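You operate a simulated robot arm through the tools that you are given. There is no shell and no other tool.

You are at the controls of a simulated two-armed robot. One attempt, no reset.

JOB
Run the pump on the loop at the flow on the job card.
Fine: supply open and send closed before the start; leave it running.

It is judged by the outcome, as a careful person would: the job done as asked, and still so three seconds after it is handed in. It fails if anything else is knocked over, pushed out of place, dropped, spilled or broken.

ROBOT AND FRAMES
Two 7-joint arms with two-finger grippers on one trunk that stands fixed in place. Base frame: the origin is at the foot of the trunk, x ahead of it, y to its left, z up; the work surface is at about z = 80. Lengths are in cm, angles in rad, forces in N, time in s.
The left shoulder is at [6, 17.8, 128], the right one opposite. With the tool pointing down near the work surface each hand reaches from about 10 to 58 cm from the base axis, measured 20 degrees to its own side. Payload 1.96 kg a hand.
The tool frame of a hand sits at the grasp point between the pads (the TCP): z along the fingers, y along the line on which they close. The tips reach 2 cm beyond it. The gripper opens to 7.2 cm; its body begins 3.8 cm behind the TCP.
Orientation is that of the tool frame in the base frame, as a unit quaternion [x, y, z, w]. With the fingers straight down and closing along the base's y, the tool's x points along the base's -x, its y along +y and its z along -z.

CONTROLS
- The arms move only by the tool move_arm. It takes "left_steps", "right_steps" or both (then of equal length, played together; a hand with none holds still); each is a list of rows, each a list of 7 numbers: the shift along the tool's x, y, z in cm, then the turn, a rotation vector about the tool's x, y, z in rad, then the gripper command, from -1 (fully open) to 1 (shut), values between in proportion. In form: [[tx, ty, tz, wx, wy, wz, claw], ...]. A call has 1 to 20 rows; each row is the pose to reach, as a shift and turn from the pose commanded when the call began, along the tool's axes at that moment. A row lasts 0.2 s, in which the tool goes at most 5 cm and 0.15 rad; a call with a longer step from one row to the next is refused whole, and so is a gripper value outside its range. A pose out of reach is approached as far as the arm can. The call stops where the force on the tool passes 40 N (or 10 N more than at its start, if that is more) or the arm is blocked; 0.2 s more then pass. Each finger travels about 15.3 cm/s and halts on what it meets, pressing with about 33 N; the grip force reading is that of the motor and also rises with nothing between the fingers. The clock runs only during rows and for 0.2 s after the last one: add rows that repeat a pose to give the fingers time. The reply holds the time, the measured pose of the TCP, the force on the tool along the base axes, the opening and the grip force, in the units named above and with some noise, with the torque about the TCP (base axes, N m) and any sound that the robot's microphone picked up.
- Cameras (640 x 400 px; columns grow to the right, rows downward): "scene" is now at [1.83, -3.34, 184.18]; the picture's right is [-0.38, -0.92, -0.00], its down [-0.65, 0.27, -0.71] and it looks along [0.66, -0.27, -0.70] (base axes); focal length 325 px, centre (320, 200). "left" rides on the left gripper at [7.1, -1.9, -8.2] in its tool frame; the picture's right is [0.26, 0.97, 0.00], its down [-0.67, 0.18, -0.72] and it looks along [-0.69, 0.19, 0.70] (tool axes); focal length 280 px, centre (320, 200). "right" rides on the right gripper at [7.1, 1.9, -8.2] in its tool frame; the picture's right is [-0.26, 0.97, 0.00], its down [-0.67, -0.18, -0.72] and it looks along [-0.69, -0.19, 0.70] (tool axes); focal length 280 px, centre (320, 200). There is no depth. A picture from a camera that has moved, and an enlarged one, comes with that camera's place and axes in the base frame and with its lens. The place of the scene camera against the robot may be out by one fixed shift of up to 1.2 cm in any direction.
- camera(camera): a new picture of that camera. No time passes.
- slide_trunk(by): slides the trunk up (or, below 0, down) by that many cm; the arms and the scene camera ride with it, the base frame stays. It gives what a move gives, with no picture.
- aim_head(pan, tilt): turns the head with the scene camera to pan (to the left, within 1.501 rad either way) and tilt (down, from -0.506 to 1.204), counted from straight ahead of the robot. It gives what a move gives.
- zoom(camera, box): a new picture of the part [left, top, right, bottom] of that camera's present view, enlarged. No time passes.
- close_job(): hands the job in; it is judged then, once.

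Places have to be worked out from the pictures, the camera data and where the tool is seen. Open the grippers and draw the arms clear of the work before you hand the job in, unless the task says otherwise.

The tools are called after "Emit:" as name(argument=value, ...) on one line, values as JSON. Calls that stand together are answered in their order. move_arm: Moves the arms, as the interface text tells. Its arguments: {"type":"object","properties":{"left_steps":{"type":"array"},"right_steps":{"type":"array"}},"required":[]} The other tools are called the same way: slide_trunk (by) moves the trunk up or down; aim_head (pan, tilt) turns the head that bears the scene camera; camera (camera) takes a picture; zoom (camera, box) takes an enlarged picture of a part of a camera's view; close_job () hands the job in.

At the start:

```text
t: 0.0
left_position: [34.0, 1.32, 151.27]
left_tcp_rot: [-0.001, 1.0, 0.0, 0.0]
left_contact_force: [-1.2, -0.1, 0.0]
left_wrist_torque: [0.02, 0.01, -0.01]
left_gripper_width: 7.2
left_gripper_force: 0.1
right_position: [35.9, -42.48, 148.31]
right_tcp_rot: [0.0, 1.0, 0.0, 0.001]
right_contact_force: [1.0, 0.5, 0.1]
right_wrist_torque: [-0.01, -0.01, 0.02]
right_gripper_width: 7.2
right_gripper_force: 0.2
trunk travel left (down, up): [-92.5, 6.5]
head pan, tilt (commanded): [-0.391, 0.778]
```

scene: 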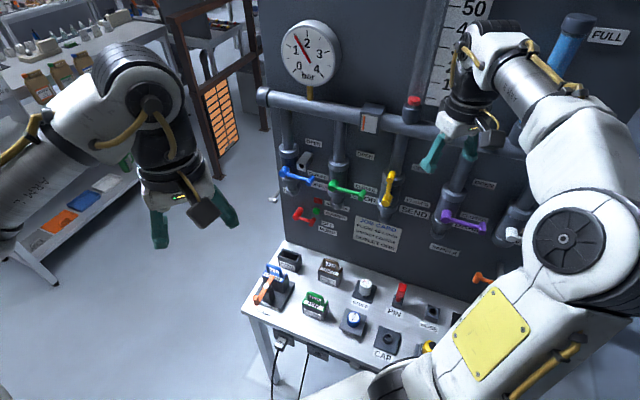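
right: 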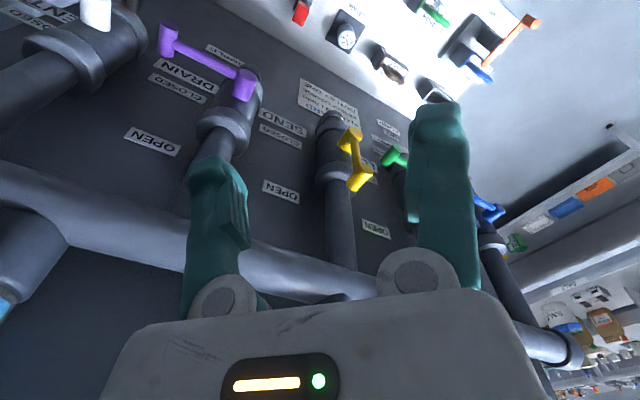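
left: 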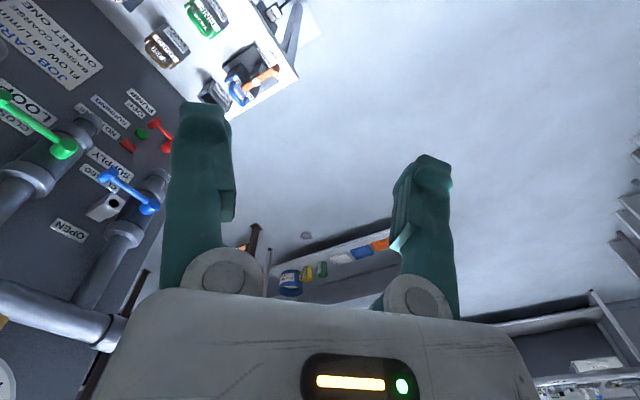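

I start by looking closely at the panel and the job card in the scene view.

Emit:
zoom(camera="scene", box=[260, 120, 420, 260])

Emit:
zoom(camera="scene", box=[400, 140, 560, 280])

Emit:
zoom(camera="scene", box=[240, 240, 400, 360])

Emit:
zoom(camera="scene", box=[340, 260, 500, 380])

Emit:
zoom(camera="left", box=[0, 0, 180, 220])

```text
2.86 times, centred on (340, 190) of scene
camera zoom: at [1.83, -3.34, 184.18], right [-0.38, -0.92, 0.0], down [-0.65, 0.27, -0.71], along [0.66, -0.27, -0.7], focal length 929 px, centre (263, 229)
```

zoom: 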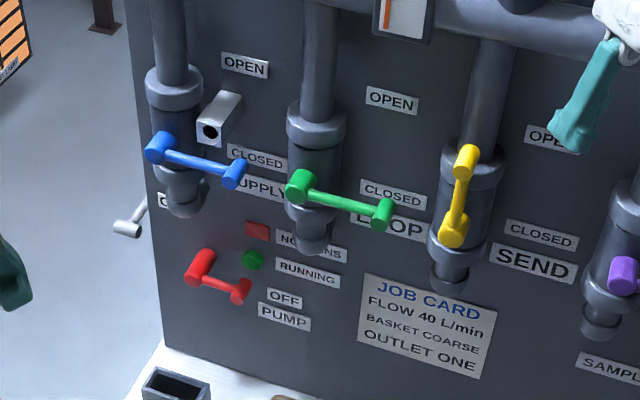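

```text
2.86 times, centred on (480, 210) of scene
camera zoom: at [1.83, -3.34, 184.18], right [-0.38, -0.92, 0.0], down [-0.65, 0.27, -0.71], along [0.66, -0.27, -0.7], focal length 929 px, centre (-137, 171)
```

zoom: 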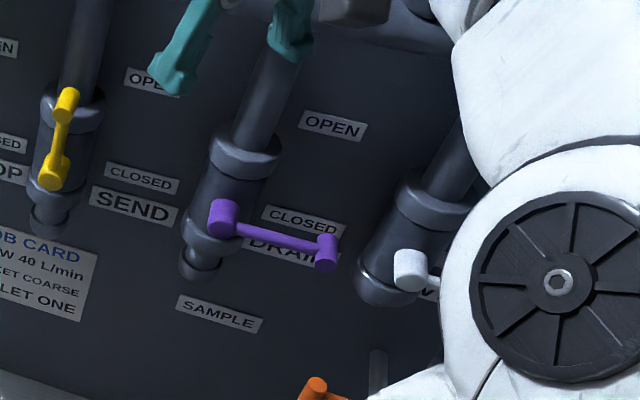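

```text
3.33 times, centred on (320, 300) of scene
camera zoom: at [1.83, -3.34, 184.18], right [-0.38, -0.92, 0.0], down [-0.65, 0.27, -0.71], along [0.66, -0.27, -0.7], focal length 1084 px, centre (320, -133)
```

zoom: 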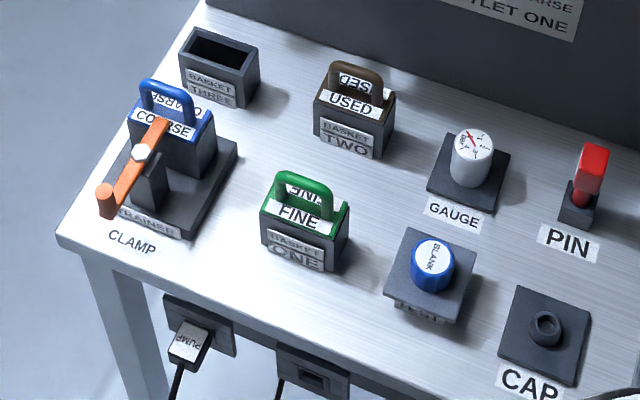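

```text
3.33 times, centred on (420, 320) of scene
camera zoom: at [1.83, -3.34, 184.18], right [-0.38, -0.92, 0.0], down [-0.65, 0.27, -0.71], along [0.66, -0.27, -0.7], focal length 1084 px, centre (-13, -200)
```

zoom: 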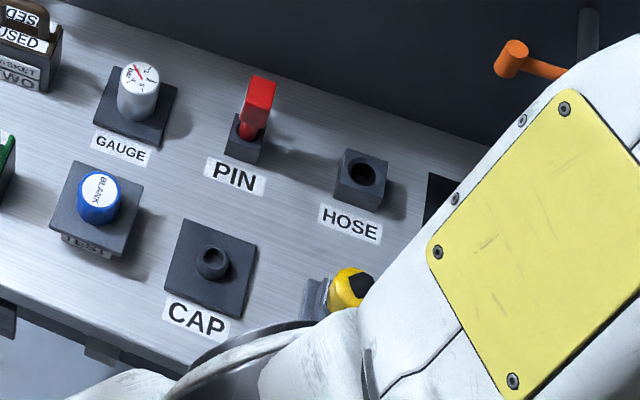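

```text
1.82 times, centred on (90, 110) of left
camera zoom: at [26.96, -0.6, 159.38], right [-0.26, 0.96, 0.0], down [0.67, 0.18, 0.72], along [0.69, 0.19, -0.7], focal length 510 px, centre (738, 364)
```

zoom: 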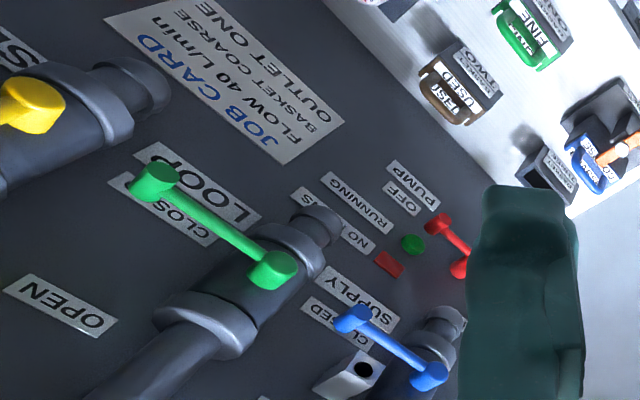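

The card reads FLOW 40 L/min, basket coarse, outlet one; supply and loop look closed, send open, pump off. I pan the head to see the rest of the panel, including the flow meter.

Emit:
aim_head(pan=-0.75, tilt=0.35)

Emit:
camera(camera="scene")

```text
t: 0.9
left_position: [34.06, 1.29, 151.44]
left_tcp_rot: [-0.001, 1.0, 0.0, 0.0]
left_contact_force: [-0.8, 0.1, 0.2]
left_wrist_torque: [-0.01, -0.01, 0.02]
left_gripper_width: 7.17
left_gripper_force: 0.1
right_position: [35.84, -42.41, 148.26]
right_tcp_rot: [0.0, 1.0, 0.0, 0.0]
right_contact_force: [1.2, 0.0, 1.2]
right_wrist_torque: [0.0, -0.02, -0.01]
right_gripper_width: 7.21
right_gripper_force: 0.0
trunk travel left (down, up): [-92.5, 6.5]
head pan, tilt (commanded): [-0.75, 0.351]
```

```text
taken
camera scene: at [1.08, -6.55, 187.97], right [-0.68, -0.73, 0.0], down [-0.25, 0.23, -0.94], along [0.69, -0.64, -0.34], focal length 325 px, centre (320, 200)
```

scene: 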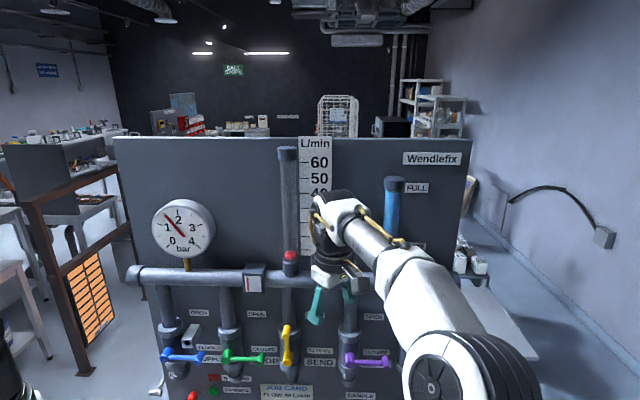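

The rotameter (L/min) is hidden behind the right arm, so I withdraw the right hand back toward the robot to clear the view.

Emit:
move_arm(right_steps=[[4, 0, 0, 0, 0, 0, -1], [8, 0, 0, 0, 0, 0, -1], [12, 0, 2, 0, 0, 0, -1], [15, -1, 5, 0, 0, 0, -1], [18, -2, 8, 0, 0, 0, -1], [21, -3, 11, 0, 0, 0, -1], [23, -4, 14.5, 0, 0, 0, -1], [24, -5, 18, 0, 0, 0, -1]])

Emit:
aim_head(pan=-0.75, tilt=0.5)

Emit:
camera(camera="scene")

Emit:
camera(camera="right")

```text
t: 2.7
left_position: [33.91, 1.19, 151.16]
left_tcp_rot: [0.0, 1.0, 0.0, 0.0]
left_contact_force: [-0.5, -0.5, -1.1]
left_wrist_torque: [0.05, 0.01, 0.02]
left_gripper_width: 7.18
left_gripper_force: 0.1
right_position: [18.38, -49.16, 131.27]
right_tcp_rot: [0.0, 1.0, 0.0, 0.0]
right_contact_force: [-0.3, -0.5, -0.8]
right_wrist_torque: [-0.01, 0.0, 0.02]
right_gripper_width: 7.19
right_gripper_force: 0.0
right hand out of reach, approached as far as the arm can: row 4, 5, 6, 7, 8
trunk travel left (down, up): [-92.5, 6.5]
head pan, tilt (commanded): [-0.75, 0.351]
```

```text
t: 3.4
left_position: [33.92, 1.18, 151.21]
left_tcp_rot: [0.0, 1.0, -0.001, 0.0]
left_contact_force: [0.1, 0.1, 0.4]
left_wrist_torque: [0.0, 0.03, 0.03]
left_gripper_width: 7.22
left_gripper_force: 0.1
right_position: [18.42, -49.04, 131.39]
right_tcp_rot: [0.0, 1.0, 0.0, 0.0]
right_contact_force: [1.5, 0.2, 0.0]
right_wrist_torque: [0.0, 0.01, -0.02]
right_gripper_width: 7.18
right_gripper_force: 0.1
trunk travel left (down, up): [-92.5, 6.5]
head pan, tilt (commanded): [-0.75, 0.499]
```

```text
taken
camera scene: at [0.9, -6.48, 186.61], right [-0.68, -0.73, 0.0], down [-0.35, 0.33, -0.88], along [0.64, -0.6, -0.48], focal length 325 px, centre (320, 200)
```

scene: 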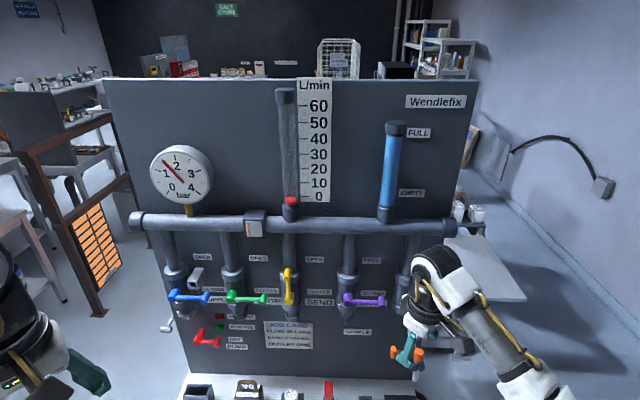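

```text
taken
camera right: at [11.25, -46.95, 139.47], right [0.26, 0.96, 0.0], down [0.67, -0.18, 0.72], along [0.69, -0.19, -0.7], focal length 280 px, centre (320, 200)
```

right: 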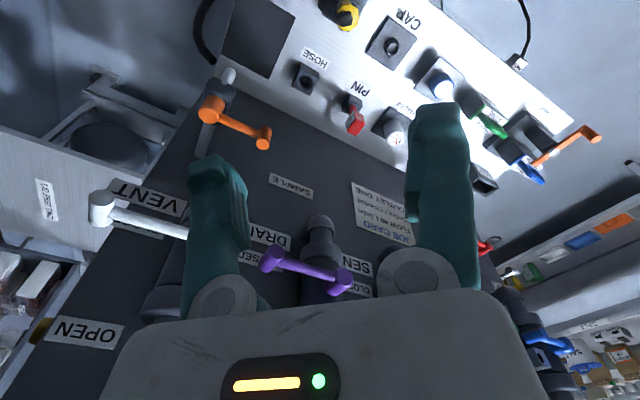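

Now the whole panel is visible; I zoom into the parts to read labels and find whatever adjusts the flow.

Emit:
zoom(camera="scene", box=[140, 200, 300, 300])

Emit:
zoom(camera="scene", box=[140, 270, 300, 370])

Emit:
zoom(camera="scene", box=[270, 240, 430, 340])

Emit:
zoom(camera="scene", box=[240, 70, 440, 230])

Emit:
zoom(camera="right", box=[160, 0, 440, 180])

```text
4.00 times, centred on (220, 250) of scene
camera zoom: at [0.9, -6.48, 186.61], right [-0.68, -0.73, 0.0], down [-0.35, 0.33, -0.88], along [0.64, -0.6, -0.48], focal length 1301 px, centre (720, 0)
```

zoom: 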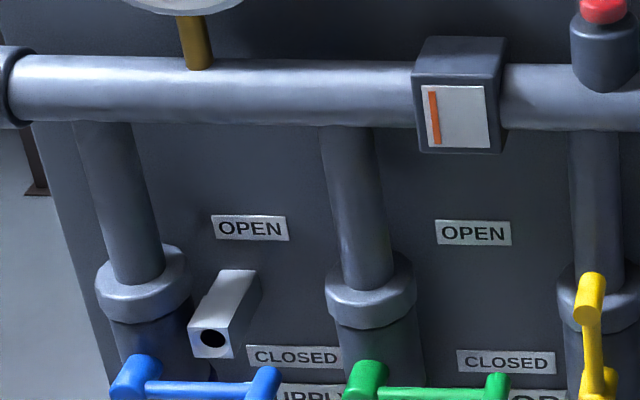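

```text
4.00 times, centred on (220, 320) of scene
camera zoom: at [0.9, -6.48, 186.61], right [-0.68, -0.73, 0.0], down [-0.35, 0.33, -0.88], along [0.64, -0.6, -0.48], focal length 1301 px, centre (720, -280)
```

zoom: 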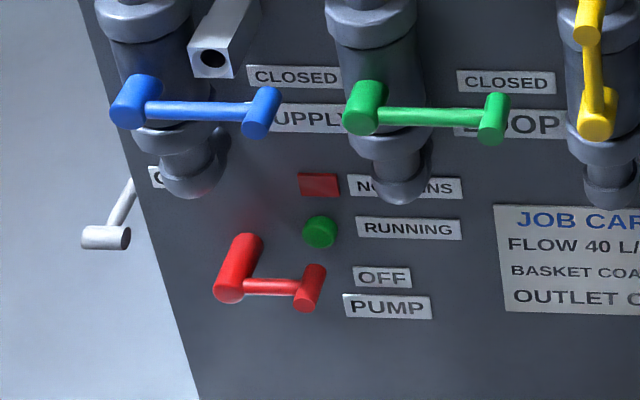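

```text
4.00 times, centred on (350, 290) of scene
camera zoom: at [0.9, -6.48, 186.61], right [-0.68, -0.73, 0.0], down [-0.35, 0.33, -0.88], along [0.64, -0.6, -0.48], focal length 1301 px, centre (200, -160)
```

zoom: 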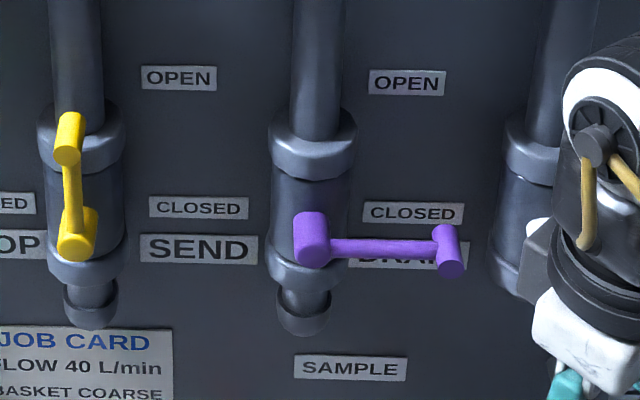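

```text
2.50 times, centred on (340, 150) of scene
camera zoom: at [0.9, -6.48, 186.61], right [-0.68, -0.73, 0.0], down [-0.35, 0.33, -0.88], along [0.64, -0.6, -0.48], focal length 813 px, centre (270, 325)
```

zoom: 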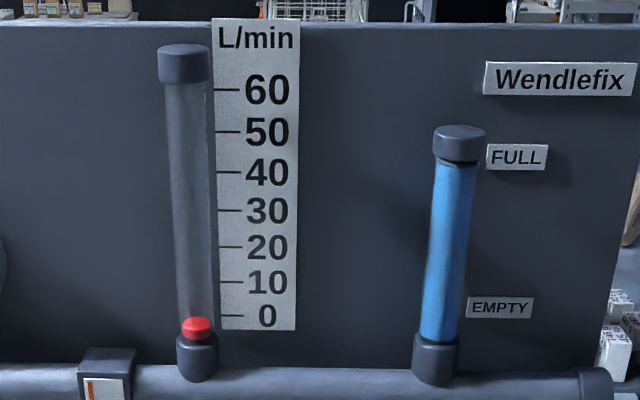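

```text
2.22 times, centred on (300, 90) of right
camera zoom: at [11.25, -46.95, 139.47], right [0.26, 0.96, 0.0], down [0.67, -0.18, 0.72], along [0.69, -0.19, -0.7], focal length 623 px, centre (364, 444)
```

zoom: 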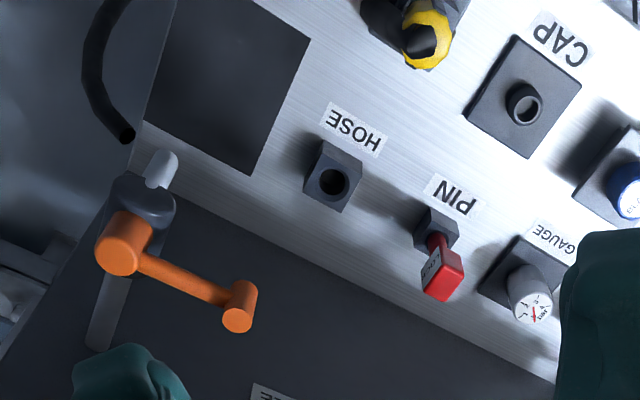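

I zoom in harder on the pump lamps, the item by the supply valve, and the silver lever at the panel's left edge.

Emit:
zoom(camera="scene", box=[150, 285, 230, 335])

Emit:
zoom(camera="scene", box=[205, 305, 265, 355])

Emit:
zoom(camera="left", box=[80, 80, 180, 180])

Emit:
zoom(camera="scene", box=[230, 200, 280, 240])

```text
8.00 times, centred on (190, 310) of scene
camera zoom: at [0.9, -6.48, 186.61], right [-0.68, -0.73, 0.0], down [-0.35, 0.33, -0.88], along [0.64, -0.6, -0.48], focal length 2602 px, centre (1360, -680)
```

zoom: 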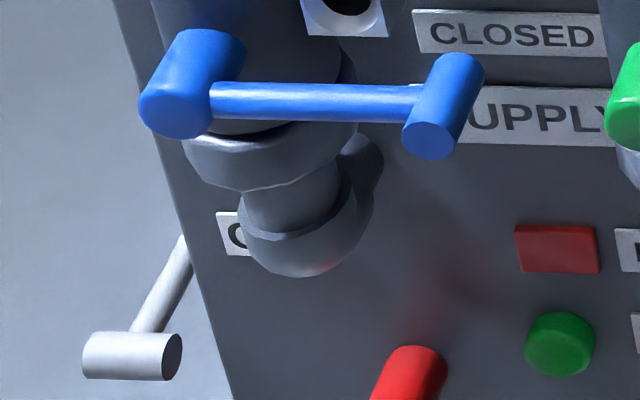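

```text
8.00 times, centred on (235, 330) of scene
camera zoom: at [0.9, -6.48, 186.61], right [-0.68, -0.73, 0.0], down [-0.35, 0.33, -0.88], along [0.64, -0.6, -0.48], focal length 2602 px, centre (1000, -840)
```

zoom: 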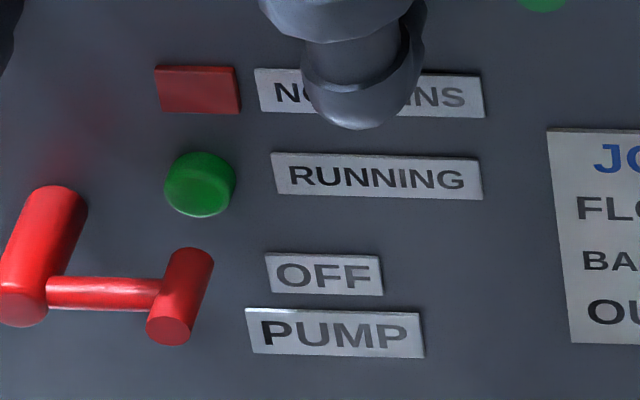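

```text
4.00 times, centred on (130, 130) of left
camera zoom: at [26.93, -0.65, 159.38], right [-0.26, 0.96, 0.0], down [0.67, 0.18, 0.72], along [0.69, 0.19, -0.7], focal length 1122 px, centre (1080, 480)
```

zoom: 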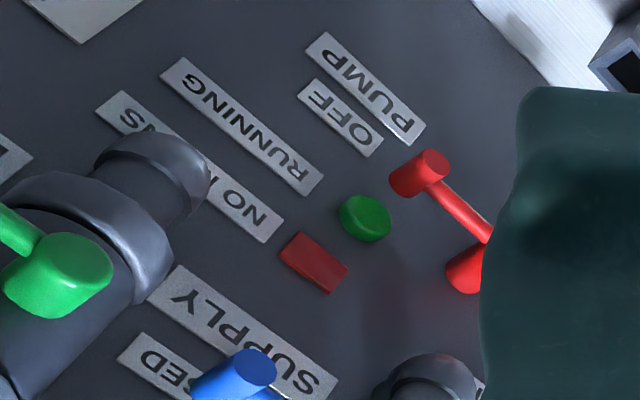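

```text
10.00 times, centred on (255, 220) of scene
camera zoom: at [0.9, -6.48, 186.61], right [-0.68, -0.73, 0.0], down [-0.35, 0.33, -0.88], along [0.64, -0.6, -0.48], focal length 3252 px, centre (970, 0)
```

zoom: 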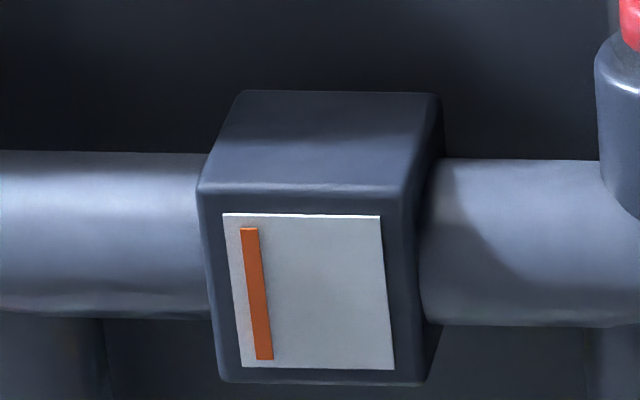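

Lamps look unlit. I tilt down to see the bench and its front, and get a straight-on look at everything there before touching anything.

Emit:
aim_head(pan=-0.75, tilt=0.95)

Emit:
camera(camera="scene")

Emit:
zoom(camera="scene", box=[160, 220, 320, 340])

Emit:
zoom(camera="scene", box=[300, 180, 460, 300])

```text
t: 4.3
left_position: [33.99, 1.26, 151.21]
left_tcp_rot: [-0.001, 1.0, 0.0, 0.0]
left_contact_force: [-0.5, 0.2, 0.3]
left_wrist_torque: [0.02, 0.0, 0.01]
left_gripper_width: 7.18
left_gripper_force: 0.1
right_position: [18.34, -48.98, 131.4]
right_tcp_rot: [0.001, 1.0, 0.001, 0.0]
right_contact_force: [-0.5, 1.0, -0.1]
right_wrist_torque: [0.02, 0.01, -0.01]
right_gripper_width: 7.22
right_gripper_force: 0.1
trunk travel left (down, up): [-92.5, 6.5]
head pan, tilt (commanded): [-0.75, 0.949]
```

```text
taken
camera scene: at [-0.4, -5.17, 182.87], right [-0.68, -0.73, 0.0], down [-0.59, 0.55, -0.58], along [0.43, -0.4, -0.81], focal length 325 px, centre (320, 200)
```

scene: 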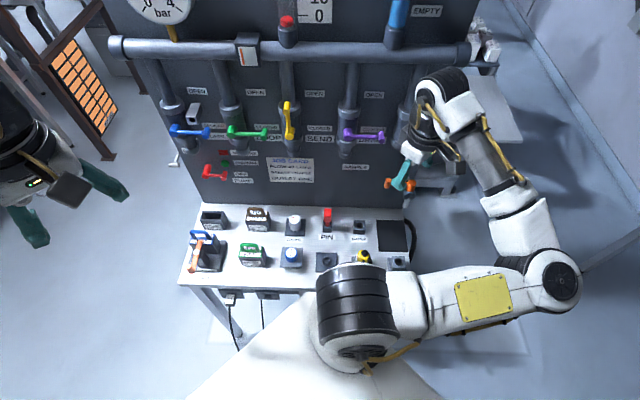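

```text
3.33 times, centred on (240, 280) of scene
camera zoom: at [-0.4, -5.17, 182.87], right [-0.68, -0.73, 0.0], down [-0.59, 0.55, -0.58], along [0.43, -0.4, -0.81], focal length 1084 px, centre (587, -67)
```

zoom: 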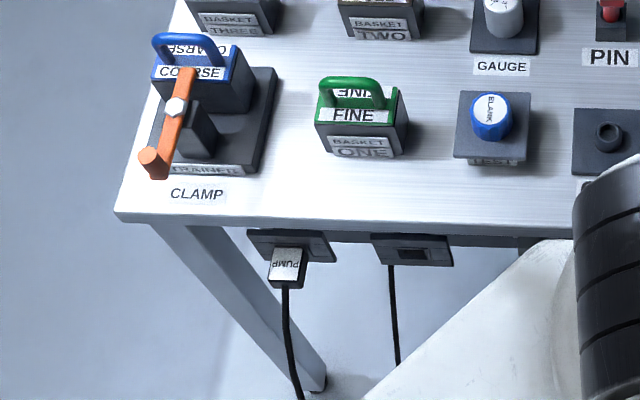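

```text
3.33 times, centred on (380, 240) of scene
camera zoom: at [-0.4, -5.17, 182.87], right [-0.68, -0.73, 0.0], down [-0.59, 0.55, -0.58], along [0.43, -0.4, -0.81], focal length 1084 px, centre (120, 67)
```

zoom: 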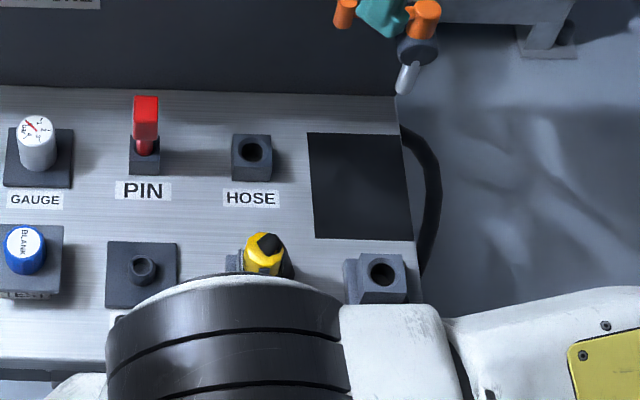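

To inspect the panel's left edge, lamps and plug closely, I bring the left hand (fingers down, in free air) forward and yaw it toward the panel so its camera faces it.

Emit:
move_arm(left_steps=[[-2.9, -0.1, 1, 0, 0, 0.11, -1], [-5.8, -0.3, 2, 0, 0, 0.22, -1], [-8.8, -0.5, 3.5, 0, 0, 0.33, -1], [-11.7, -0.6, 5, 0, 0, 0.45, -1], [-14.6, -0.8, 6.5, 0, 0, 0.56, -1], [-17.5, -1, 8, 0, 0, 0.67, -1], [-20.5, -1.1, 9.5, 0, 0, 0.78, -1], [-23.4, -1.3, 11, 0, 0, 0.9, -1]])

Emit:
camera(camera="left")

```text
t: 6.1
left_position: [49.75, 0.34, 137.96]
left_tcp_rot: [0.433, 0.902, 0.0, 0.0]
left_contact_force: [0.6, 0.2, -0.2]
left_wrist_torque: [0.03, -0.02, -0.01]
left_gripper_width: 7.2
left_gripper_force: 0.1
left hand out of reach, approached as far as the arm can: row 7, 8
right_position: [18.29, -48.95, 131.56]
right_tcp_rot: [-0.001, 1.0, 0.0, 0.0]
right_contact_force: [-0.5, 0.6, -0.2]
right_wrist_torque: [-0.03, 0.0, 0.0]
right_gripper_width: 7.21
right_gripper_force: 0.0
trunk travel left (down, up): [-92.5, 6.5]
head pan, tilt (commanded): [-0.75, 0.949]
```

```text
taken
camera left: at [43.93, 4.75, 146.1], right [0.59, 0.81, 0.0], down [0.56, -0.41, 0.72], along [0.58, -0.42, -0.7], focal length 280 px, centre (320, 200)
```

left: 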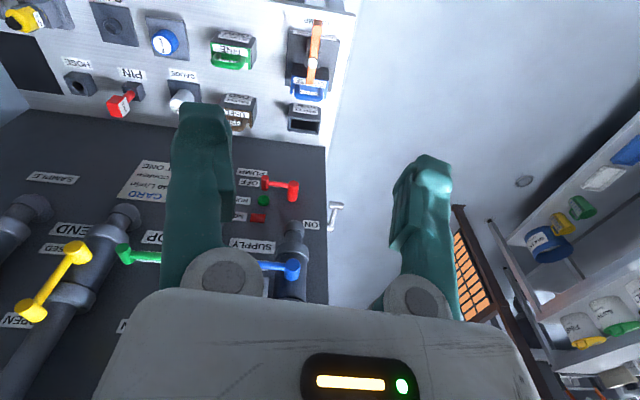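

Emit:
zoom(camera="left", box=[220, 150, 360, 250])

Emit:
zoom(camera="left", box=[220, 150, 290, 230])

Emit:
zoom(camera="left", box=[200, 0, 360, 140])

```text
4.00 times, centred on (290, 200) of left
camera zoom: at [43.93, 4.75, 146.1], right [0.59, 0.81, 0.0], down [0.56, -0.41, 0.72], along [0.58, -0.42, -0.7], focal length 1122 px, centre (440, 200)
```

zoom: 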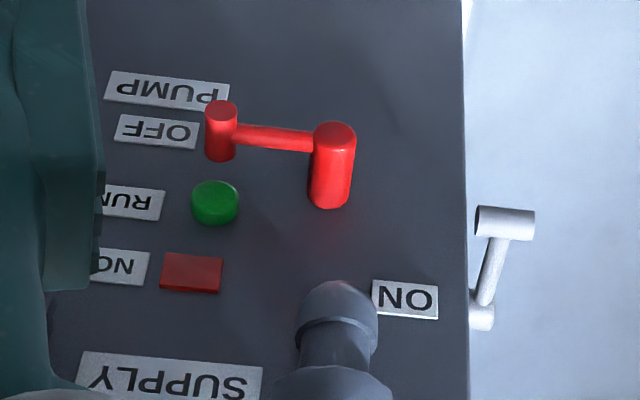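

```text
5.00 times, centred on (255, 190) of left
camera zoom: at [43.93, 4.75, 146.1], right [0.59, 0.81, 0.0], down [0.56, -0.41, 0.72], along [0.58, -0.42, -0.7], focal length 1402 px, centre (645, 250)
```

zoom: 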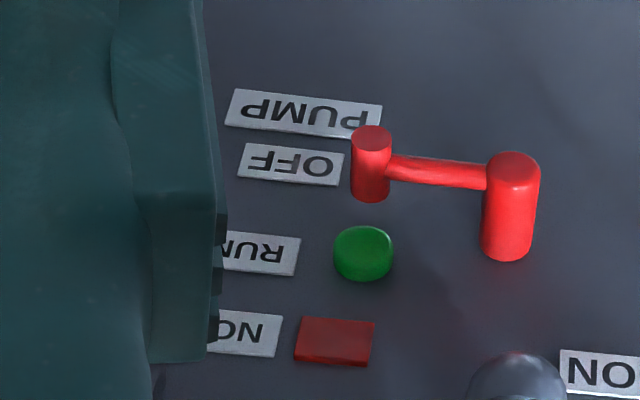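

```text
2.86 times, centred on (280, 70) of left
camera zoom: at [43.93, 4.75, 146.1], right [0.59, 0.81, 0.0], down [0.56, -0.41, 0.72], along [0.58, -0.42, -0.7], focal length 801 px, centre (434, 571)
```

zoom: 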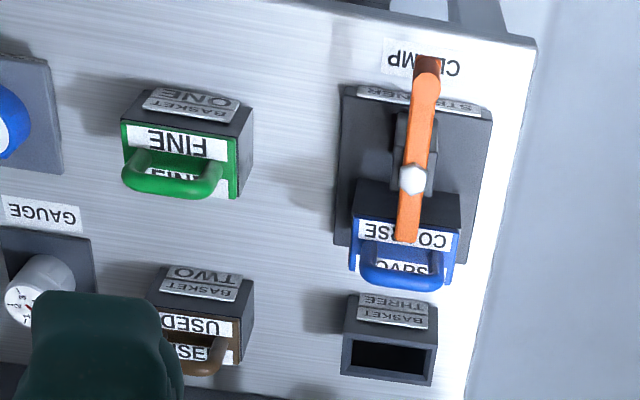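

The "ON" label sits near both the pump lever and the silver side lever; I zoom in tighter to understand that lever and the lamps.

Emit:
zoom(camera="left", box=[300, 190, 360, 240])

Emit:
zoom(camera="scene", box=[150, 100, 230, 190])

Emit:
zoom(camera="left", box=[0, 160, 170, 330])

```text
8.00 times, centred on (330, 215) of left
camera zoom: at [43.93, 4.75, 146.1], right [0.59, 0.81, 0.0], down [0.56, -0.41, 0.72], along [0.58, -0.42, -0.7], focal length 2243 px, centre (240, 80)
```

zoom: 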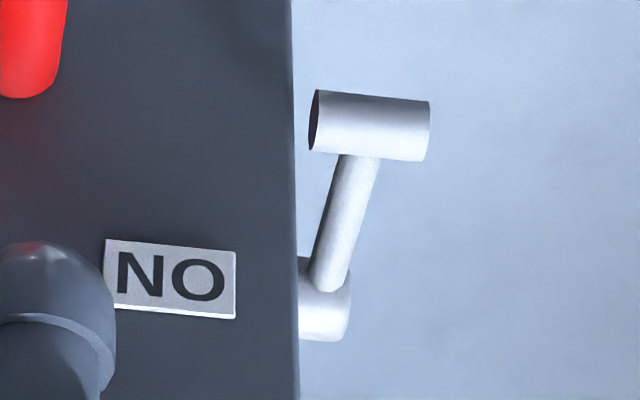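

```text
4.44 times, centred on (190, 145) of scene
camera zoom: at [-0.5, -5.07, 182.87], right [-0.68, -0.73, 0.0], down [-0.59, 0.55, -0.58], along [0.43, -0.4, -0.81], focal length 1446 px, centre (898, 444)
```

zoom: 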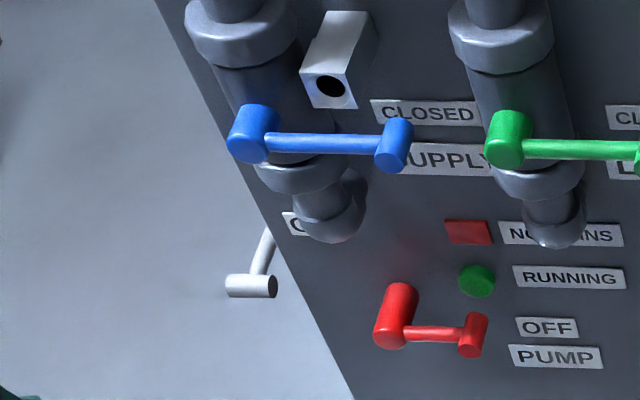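

```text
2.35 times, centred on (85, 245) of left
camera zoom: at [43.93, 4.75, 146.1], right [0.59, 0.81, 0.0], down [0.56, -0.41, 0.72], along [0.58, -0.42, -0.7], focal length 660 px, centre (873, 94)
```

zoom: 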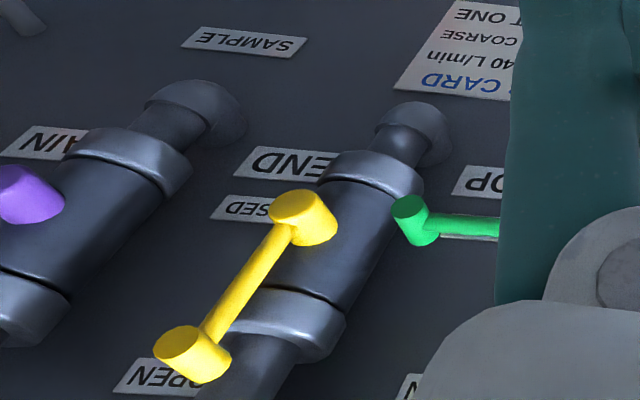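

The "ON" label belongs with the pump lever's up position; the lamps are dark. Now I bring the right hand forward into free space in front of the panel and tilt it so the fingers point straight at the panel (normal ≈ [0.735, -0.678, 0]).

Emit:
move_arm(right_steps=[[-3.3, 1.7, -0.6, 0, 0, 0, -1], [-6.5, 3.4, -1.2, 0, 0, 0, -1], [-9.7, 5.1, -1.8, 0, 0, 0, -1], [-13, 6.8, -2.4, 0, 0, 0, -1], [-16.2, 8.5, -3, 0, 0, 0, -1], [-19.4, 10.2, -3.5, 0, 0, 0, -1], [-19.4, 10.2, -3.5, 0.0486, -0.124, 0.0486, -1], [-19.4, 10.2, -3.5, 0.0972, -0.2485, 0.0972, -1], [-19.4, 10.2, -3.5, 0.1458, -0.3728, 0.1458, -1], [-19.4, 10.2, -3.5, 0.1943, -0.497, 0.1943, -1], [-19.4, 10.2, -3.5, 0.2429, -0.6213, 0.2429, -1], [-19.4, 10.2, -3.5, 0.2915, -0.7455, 0.2915, -1], [-19.4, 10.2, -3.5, 0.34, -0.87, 0.34, -1], [-19.4, 10.2, -3.5, 0.3887, -0.994, 0.3887, -1], [-19.4, 10.2, -3.5, 0.4373, -1.118, 0.4373, -1], [-19.4, 10.2, -3.5, 0.4858, -1.2425, 0.4858, -1], [-19.4, 10.2, -3.5, 0.5344, -1.3668, 0.5344, -1], [-19.4, 10.2, -3.5, 0.583, -1.491, 0.583, -1]])

Emit:
camera(camera="right")

Emit:
camera(camera="left")

Emit:
camera(camera="scene")

```text
t: 9.9
left_position: [49.84, 0.16, 137.94]
left_tcp_rot: [0.433, 0.901, 0.0, 0.0]
left_contact_force: [0.5, -0.3, -0.8]
left_wrist_torque: [-0.02, 0.01, 0.0]
left_gripper_width: 7.19
left_gripper_force: 0.2
right_position: [35.37, -48.19, 138.59]
right_tcp_rot: [0.224, 0.685, -0.231, 0.654]
right_contact_force: [0.1, -0.1, 0.0]
right_wrist_torque: [0.03, 0.01, 0.01]
right_gripper_width: 7.2
right_gripper_force: 0.1
right hand out of reach, approached as far as the arm can: row 10, 11, 12, 13, 14, 15, 16, 17, 18
trunk travel left (down, up): [-92.5, 6.5]
head pan, tilt (commanded): [-0.75, 0.949]
```

```text
taken
camera right: at [29.61, -41.44, 131.68], right [0.6, 0.77, 0.24], down [-0.65, 0.29, 0.71], along [0.47, -0.58, 0.67], focal length 280 px, centre (320, 200)
```

right: 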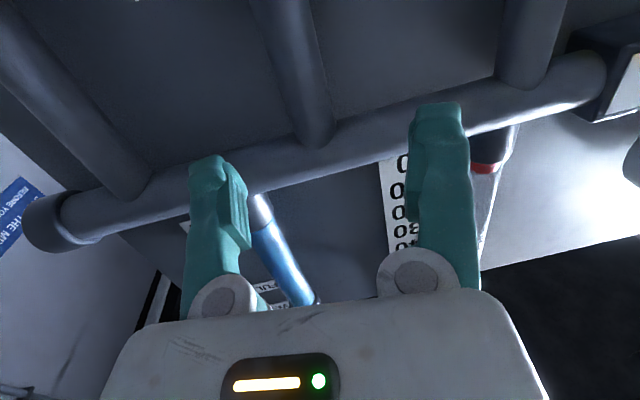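

```text
taken
camera left: at [43.93, 4.57, 146.11], right [0.59, 0.81, 0.0], down [0.57, -0.41, 0.71], along [0.58, -0.42, -0.7], focal length 280 px, centre (320, 200)
```

left: 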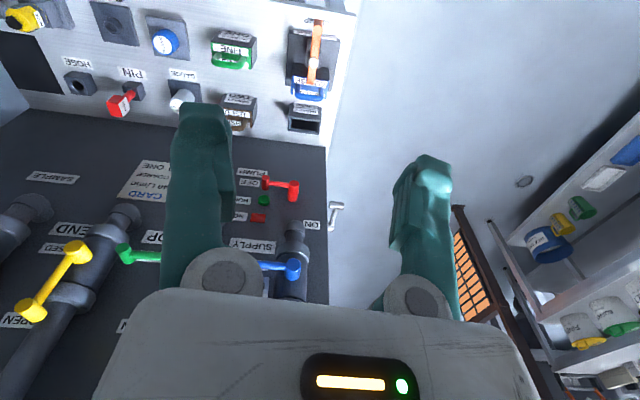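

```text
taken
camera scene: at [-0.48, -5.27, 182.86], right [-0.68, -0.73, 0.0], down [-0.59, 0.56, -0.58], along [0.43, -0.4, -0.81], focal length 325 px, centre (320, 200)
```

scene: 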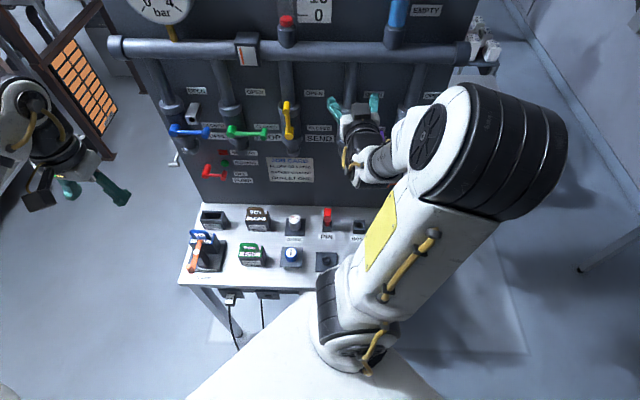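

The hand now points at the panel at about [35.4, -48.2, 138.6], slightly short of the commanded pose because the arm was folded too tightly. I make a modest lateral move left to see where the command reference sits.

Emit:
move_arm(right_steps=[[0, 2, 0, 0, 0, 0, -1], [0, 4, 0, 0, 0, 0, -1], [0, 6, 0, 0, 0, 0, -1], [0, 7, 0, 0, 0, 0, -1]])

Emit:
camera(camera="right")

Emit:
camera(camera="scene")

```text
t: 10.9
left_position: [49.73, 0.28, 137.9]
left_tcp_rot: [0.432, 0.902, -0.001, 0.0]
left_contact_force: [0.4, 0.0, 0.5]
left_wrist_torque: [0.01, 0.02, -0.03]
left_gripper_width: 7.2
left_gripper_force: 0.1
right_position: [35.31, -48.05, 138.66]
right_tcp_rot: [0.222, 0.686, -0.229, 0.654]
right_contact_force: [0.2, 1.0, -0.3]
right_wrist_torque: [0.01, 0.0, -0.03]
right_gripper_width: 7.21
right_gripper_force: 0.0
right hand out of reach, approached as far as the arm can: row 1, 2, 3, 4
trunk travel left (down, up): [-92.5, 6.5]
head pan, tilt (commanded): [-0.75, 0.949]
```

```text
taken
camera right: at [29.67, -41.35, 131.68], right [0.6, 0.77, 0.24], down [-0.65, 0.29, 0.71], along [0.47, -0.58, 0.67], focal length 280 px, centre (320, 200)
```

right: 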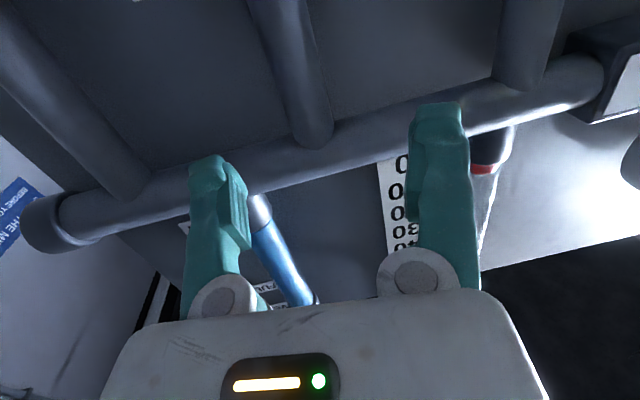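

```text
taken
camera scene: at [-0.42, -5.19, 182.86], right [-0.68, -0.73, 0.0], down [-0.59, 0.55, -0.58], along [0.43, -0.4, -0.81], focal length 325 px, centre (320, 200)
```

scene: 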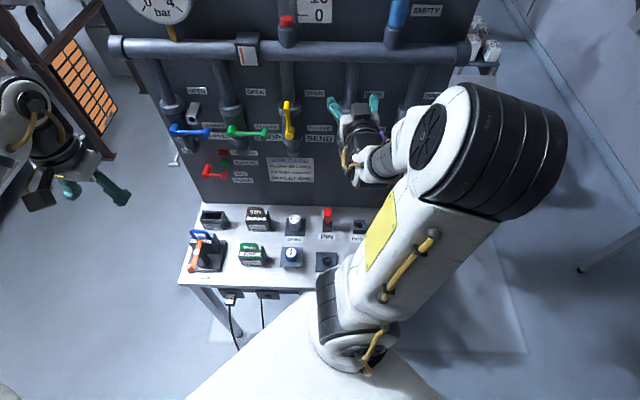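

The arm was refusing because the elbow is folded to its limit; going further forward should free it. I command forward and left, still above the handles and short of the pipes.

Emit:
move_arm(right_steps=[[0, 2, 1.5, 0, 0, 0, -1], [0, 4, 3, 0, 0, 0, -1], [0, 6, 4, 0, 0, 0, -1], [0, 8, 4, 0, 0, 0, -1]])

Emit:
camera(camera="right")

Emit:
camera(camera="scene")

```text
t: 11.9
left_position: [49.77, 0.34, 137.93]
left_tcp_rot: [0.433, 0.901, -0.001, -0.001]
left_contact_force: [0.1, 0.6, -0.4]
left_wrist_torque: [0.0, 0.02, -0.03]
left_gripper_width: 7.21
left_gripper_force: 0.1
right_position: [35.34, -48.01, 138.7]
right_tcp_rot: [0.223, 0.686, -0.231, 0.653]
right_contact_force: [-0.2, -0.8, -0.2]
right_wrist_torque: [0.01, -0.01, -0.01]
right_gripper_width: 7.18
right_gripper_force: 0.1
right hand out of reach, approached as far as the arm can: row 1, 2, 3, 4
trunk travel left (down, up): [-92.5, 6.5]
head pan, tilt (commanded): [-0.75, 0.949]
```

```text
taken
camera right: at [29.69, -41.33, 131.68], right [0.6, 0.77, 0.24], down [-0.65, 0.29, 0.71], along [0.47, -0.58, 0.67], focal length 280 px, centre (320, 200)
```

right: 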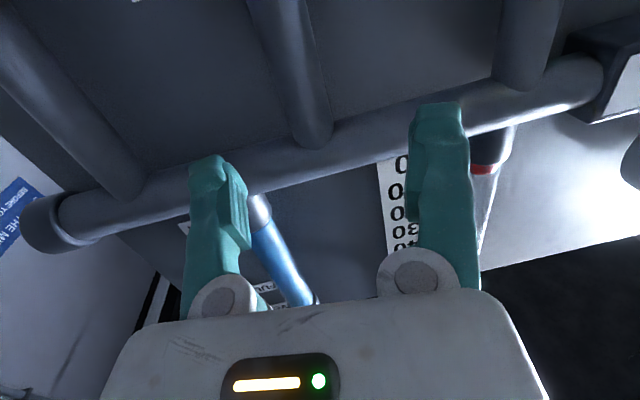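

```text
taken
camera scene: at [-0.39, -5.17, 182.86], right [-0.68, -0.73, 0.0], down [-0.59, 0.55, -0.58], along [0.43, -0.4, -0.81], focal length 325 px, centre (320, 200)
```

scene: 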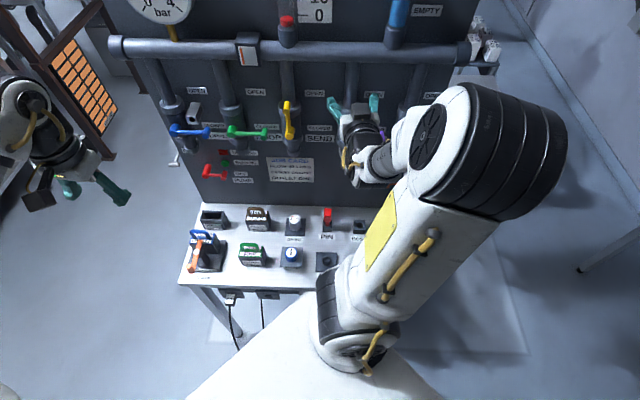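

Both arms are clear of the handles (right tips about 3.5 cm in front of them), and the fold limit comes from the shoulder being level with the hand. I lower the trunk 22 cm so the arm can unfold with a horizontal tool.

Emit:
slide_trunk(by=-12)

Emit:
camera(camera="scene")

Emit:
camera(camera="right")

```text
t: 13.4
left_position: [49.8, 0.27, 125.91]
left_tcp_rot: [0.433, 0.901, -0.001, 0.0]
left_contact_force: [0.0, -0.5, -0.1]
left_wrist_torque: [0.02, -0.03, 0.01]
left_gripper_width: 7.22
left_gripper_force: 0.1
right_position: [35.49, -47.94, 126.69]
right_tcp_rot: [0.222, 0.687, -0.23, 0.653]
right_contact_force: [0.7, 0.7, -0.2]
right_wrist_torque: [-0.02, -0.03, 0.02]
right_gripper_width: 7.19
right_gripper_force: 0.2
trunk travel left (down, up): [-80.5, 18.5]
head pan, tilt (commanded): [-0.75, 0.949]
```

```text
taken
camera scene: at [-0.42, -5.17, 170.86], right [-0.68, -0.73, 0.0], down [-0.59, 0.55, -0.58], along [0.43, -0.4, -0.81], focal length 325 px, centre (320, 200)
```

scene: 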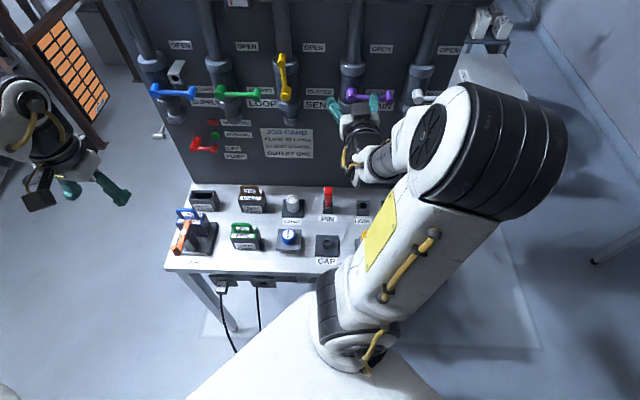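

```text
taken
camera right: at [29.67, -41.34, 119.69], right [0.6, 0.77, 0.24], down [-0.65, 0.29, 0.71], along [0.47, -0.58, 0.67], focal length 280 px, centre (320, 200)
```

right: 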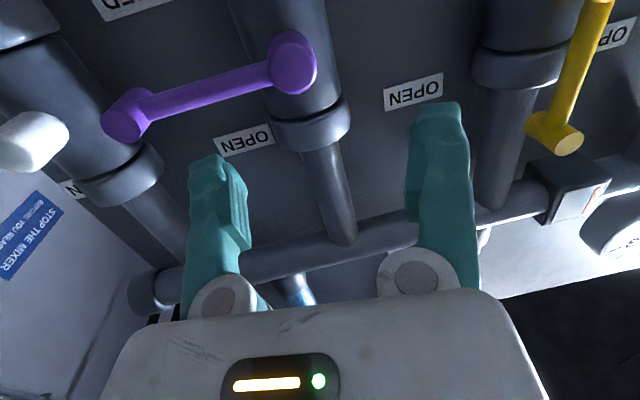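

The view improved and nothing touched. I try lifting the hand now (tool −x is up) to unfold the arm.

Emit:
move_arm(right_steps=[[-2, 0, 0, 0, 0, 0, -1], [-4, 0, 0, 0, 0, 0, -1], [-6, 0, 0, 0, 0, 0, -1], [-8, 0, 0, 0, 0, 0, -1]])

```text
t: 14.4
left_position: [49.92, 0.28, 125.88]
left_tcp_rot: [0.433, 0.902, -0.001, -0.001]
left_contact_force: [0.4, -0.2, -0.4]
left_wrist_torque: [0.02, 0.0, -0.02]
left_gripper_width: 7.23
left_gripper_force: 0.1
right_position: [37.01, -49.62, 128.51]
right_tcp_rot: [0.218, 0.687, -0.227, 0.655]
right_contact_force: [-0.6, -0.1, -0.4]
right_wrist_torque: [0.02, 0.0, 0.0]
right_gripper_width: 7.18
right_gripper_force: 0.1
right hand out of reach, approached as far as the arm can: row 1, 2, 3, 4
trunk travel left (down, up): [-80.5, 18.5]
head pan, tilt (commanded): [-0.75, 0.949]
```

The arm still reports a limit and drifted slightly forward, so I tilt the fingers part-way down (about 0.75 rad below horizontal) and back off a bit to get out of the limit.

Emit:
move_arm(right_steps=[[0, 0, -1, 0, 0.15, 0, -1], [0, 0, -2, 0, 0.3, 0, -1], [0, 0, -2, 0, 0.45, 0, -1], [0, 0, -2, 0, 0.6, 0, -1], [0, 0, -2, 0, 0.75, 0, -1]])

Emit:
camera(camera="scene")

```text
t: 15.4
left_position: [49.37, 1.09, 126.23]
left_tcp_rot: [0.433, 0.901, -0.002, 0.003]
left_contact_force: [0.8, -0.5, 0.0]
left_wrist_torque: [-0.02, 0.03, 0.0]
left_gripper_width: 7.19
left_gripper_force: 0.0
right_position: [36.81, -51.69, 125.54]
right_tcp_rot: [0.255, 0.841, -0.153, 0.452]
right_contact_force: [-14.2, 19.6, 22.4]
right_wrist_torque: [-0.45, 0.28, -1.1]
right_gripper_width: 7.19
right_gripper_force: 0.0
right hand out of reach, approached as far as the arm can: row 1, 2, 3, 4
trunk travel left (down, up): [-80.5, 18.5]
head pan, tilt (commanded): [-0.75, 0.949]
stopped in row 4 (right hand): the force on the tool passed its limit at 82 N (the readings are from after the stop); the commanded pose is now the measured one
```

```text
taken
camera scene: at [-1.07, -4.16, 170.92], right [-0.68, -0.73, 0.0], down [-0.59, 0.55, -0.59], along [0.43, -0.4, -0.81], focal length 325 px, centre (320, 200)
```

scene: 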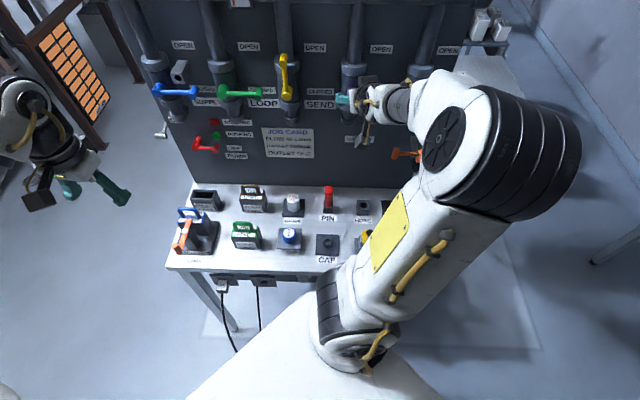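

Contact: 82 N and a stop, with the hand at about [36.8, -51.7, 125.5], near the drain (purple) valve. I look from the cameras before moving again.

Emit:
camera(camera="right")

Emit:
zoom(camera="scene", box=[300, 60, 460, 180])

Emit:
camera(camera="left")

```text
taken
camera right: at [28.99, -43.97, 123.84], right [0.67, 0.72, 0.19], down [-0.28, 0.0, 0.96], along [0.69, -0.7, 0.2], focal length 280 px, centre (320, 200)
```

right: 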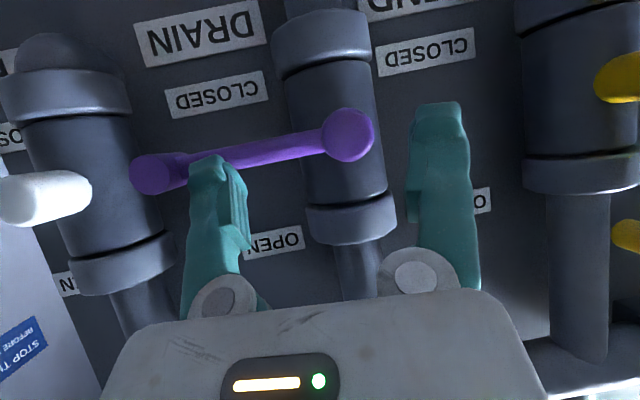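

```text
3.33 times, centred on (380, 120) of scene
camera zoom: at [-1.07, -4.16, 170.92], right [-0.68, -0.73, 0.0], down [-0.59, 0.55, -0.59], along [0.43, -0.4, -0.81], focal length 1084 px, centre (120, 467)
```

zoom: 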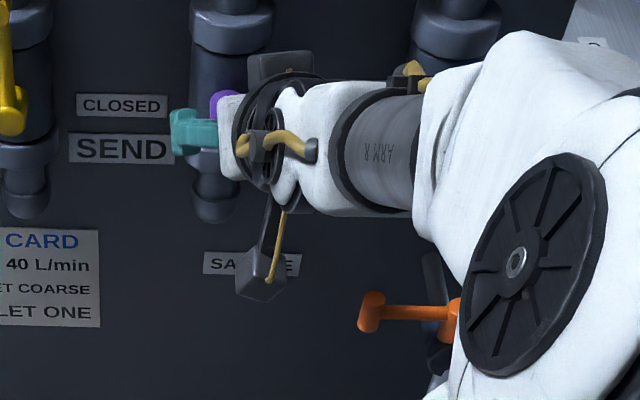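

```text
taken
camera left: at [43.48, 5.44, 134.27], right [0.59, 0.81, 0.0], down [0.56, -0.41, 0.72], along [0.58, -0.43, -0.69], focal length 280 px, centre (320, 200)
```

left: 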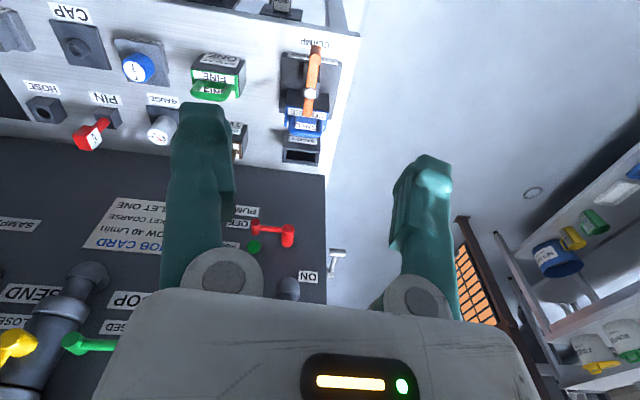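

The right finger is pressing on the drain lever's rod; that lever still looks horizontal. I back straight out along the finger axis in small steps.

Emit:
move_arm(right_steps=[[0.1, 0.1, -1, 0, 0, 0, -1], [0.2, 0.3, -2, 0, 0, 0, -1], [0.3, 0.4, -3.3, 0, 0, 0, -1]])

Emit:
camera(camera="right")

```text
t: 16.2
left_position: [49.23, 0.99, 126.19]
left_tcp_rot: [0.433, 0.901, -0.002, 0.004]
left_contact_force: [0.2, 0.0, 0.0]
left_wrist_torque: [-0.01, -0.02, -0.04]
left_gripper_width: 7.21
left_gripper_force: 0.0
right_position: [36.72, -51.73, 125.57]
right_tcp_rot: [0.256, 0.841, -0.153, 0.452]
right_contact_force: [-12.1, 19.2, 26.0]
right_wrist_torque: [-0.95, 0.61, -0.82]
right_gripper_width: 7.18
right_gripper_force: 0.1
right hand out of reach, approached as far as the arm can: row 1, 2, 3
trunk travel left (down, up): [-80.5, 18.5]
head pan, tilt (commanded): [-0.75, 0.949]
```

```text
taken
camera right: at [28.98, -43.98, 123.83], right [0.67, 0.72, 0.19], down [-0.28, 0.0, 0.96], along [0.69, -0.7, 0.2], focal length 280 px, centre (320, 200)
```

right: 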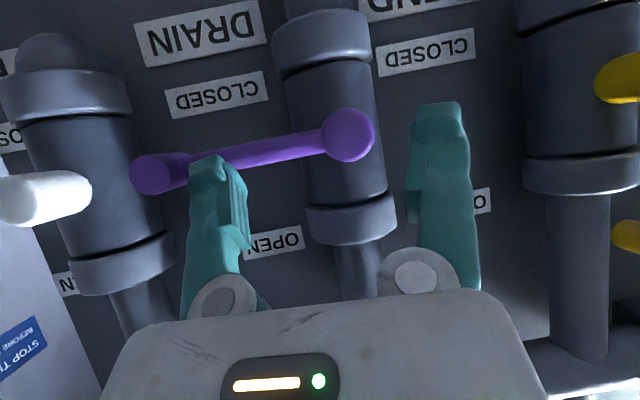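

The arm can't move back because the elbow is at its fold limit with this wrist position. Raising the trunk lifts the finger off the rod; I do that first.

Emit:
slide_trunk(by=6)

Emit:
camera(camera="right")

```text
t: 17.2
left_position: [49.94, 0.2, 131.83]
left_tcp_rot: [0.433, 0.902, -0.001, -0.001]
left_contact_force: [0.5, -1.0, 0.2]
left_wrist_torque: [-0.01, 0.03, -0.05]
left_gripper_width: 7.2
left_gripper_force: 0.2
right_position: [37.25, -52.68, 130.91]
right_tcp_rot: [0.257, 0.843, -0.15, 0.448]
right_contact_force: [0.1, -0.4, 0.6]
right_wrist_torque: [-0.03, -0.03, 0.01]
right_gripper_width: 7.2
right_gripper_force: 0.0
trunk travel left (down, up): [-86.5, 12.5]
head pan, tilt (commanded): [-0.75, 0.949]
```

```text
taken
camera right: at [29.52, -44.84, 129.28], right [0.67, 0.72, 0.2], down [-0.28, -0.01, 0.96], along [0.69, -0.7, 0.19], focal length 280 px, centre (320, 200)
```

right: 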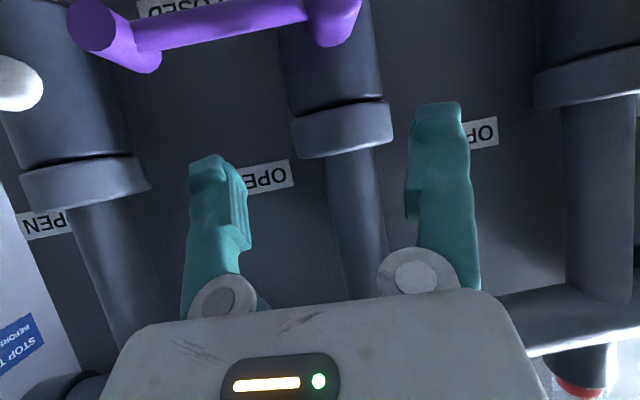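

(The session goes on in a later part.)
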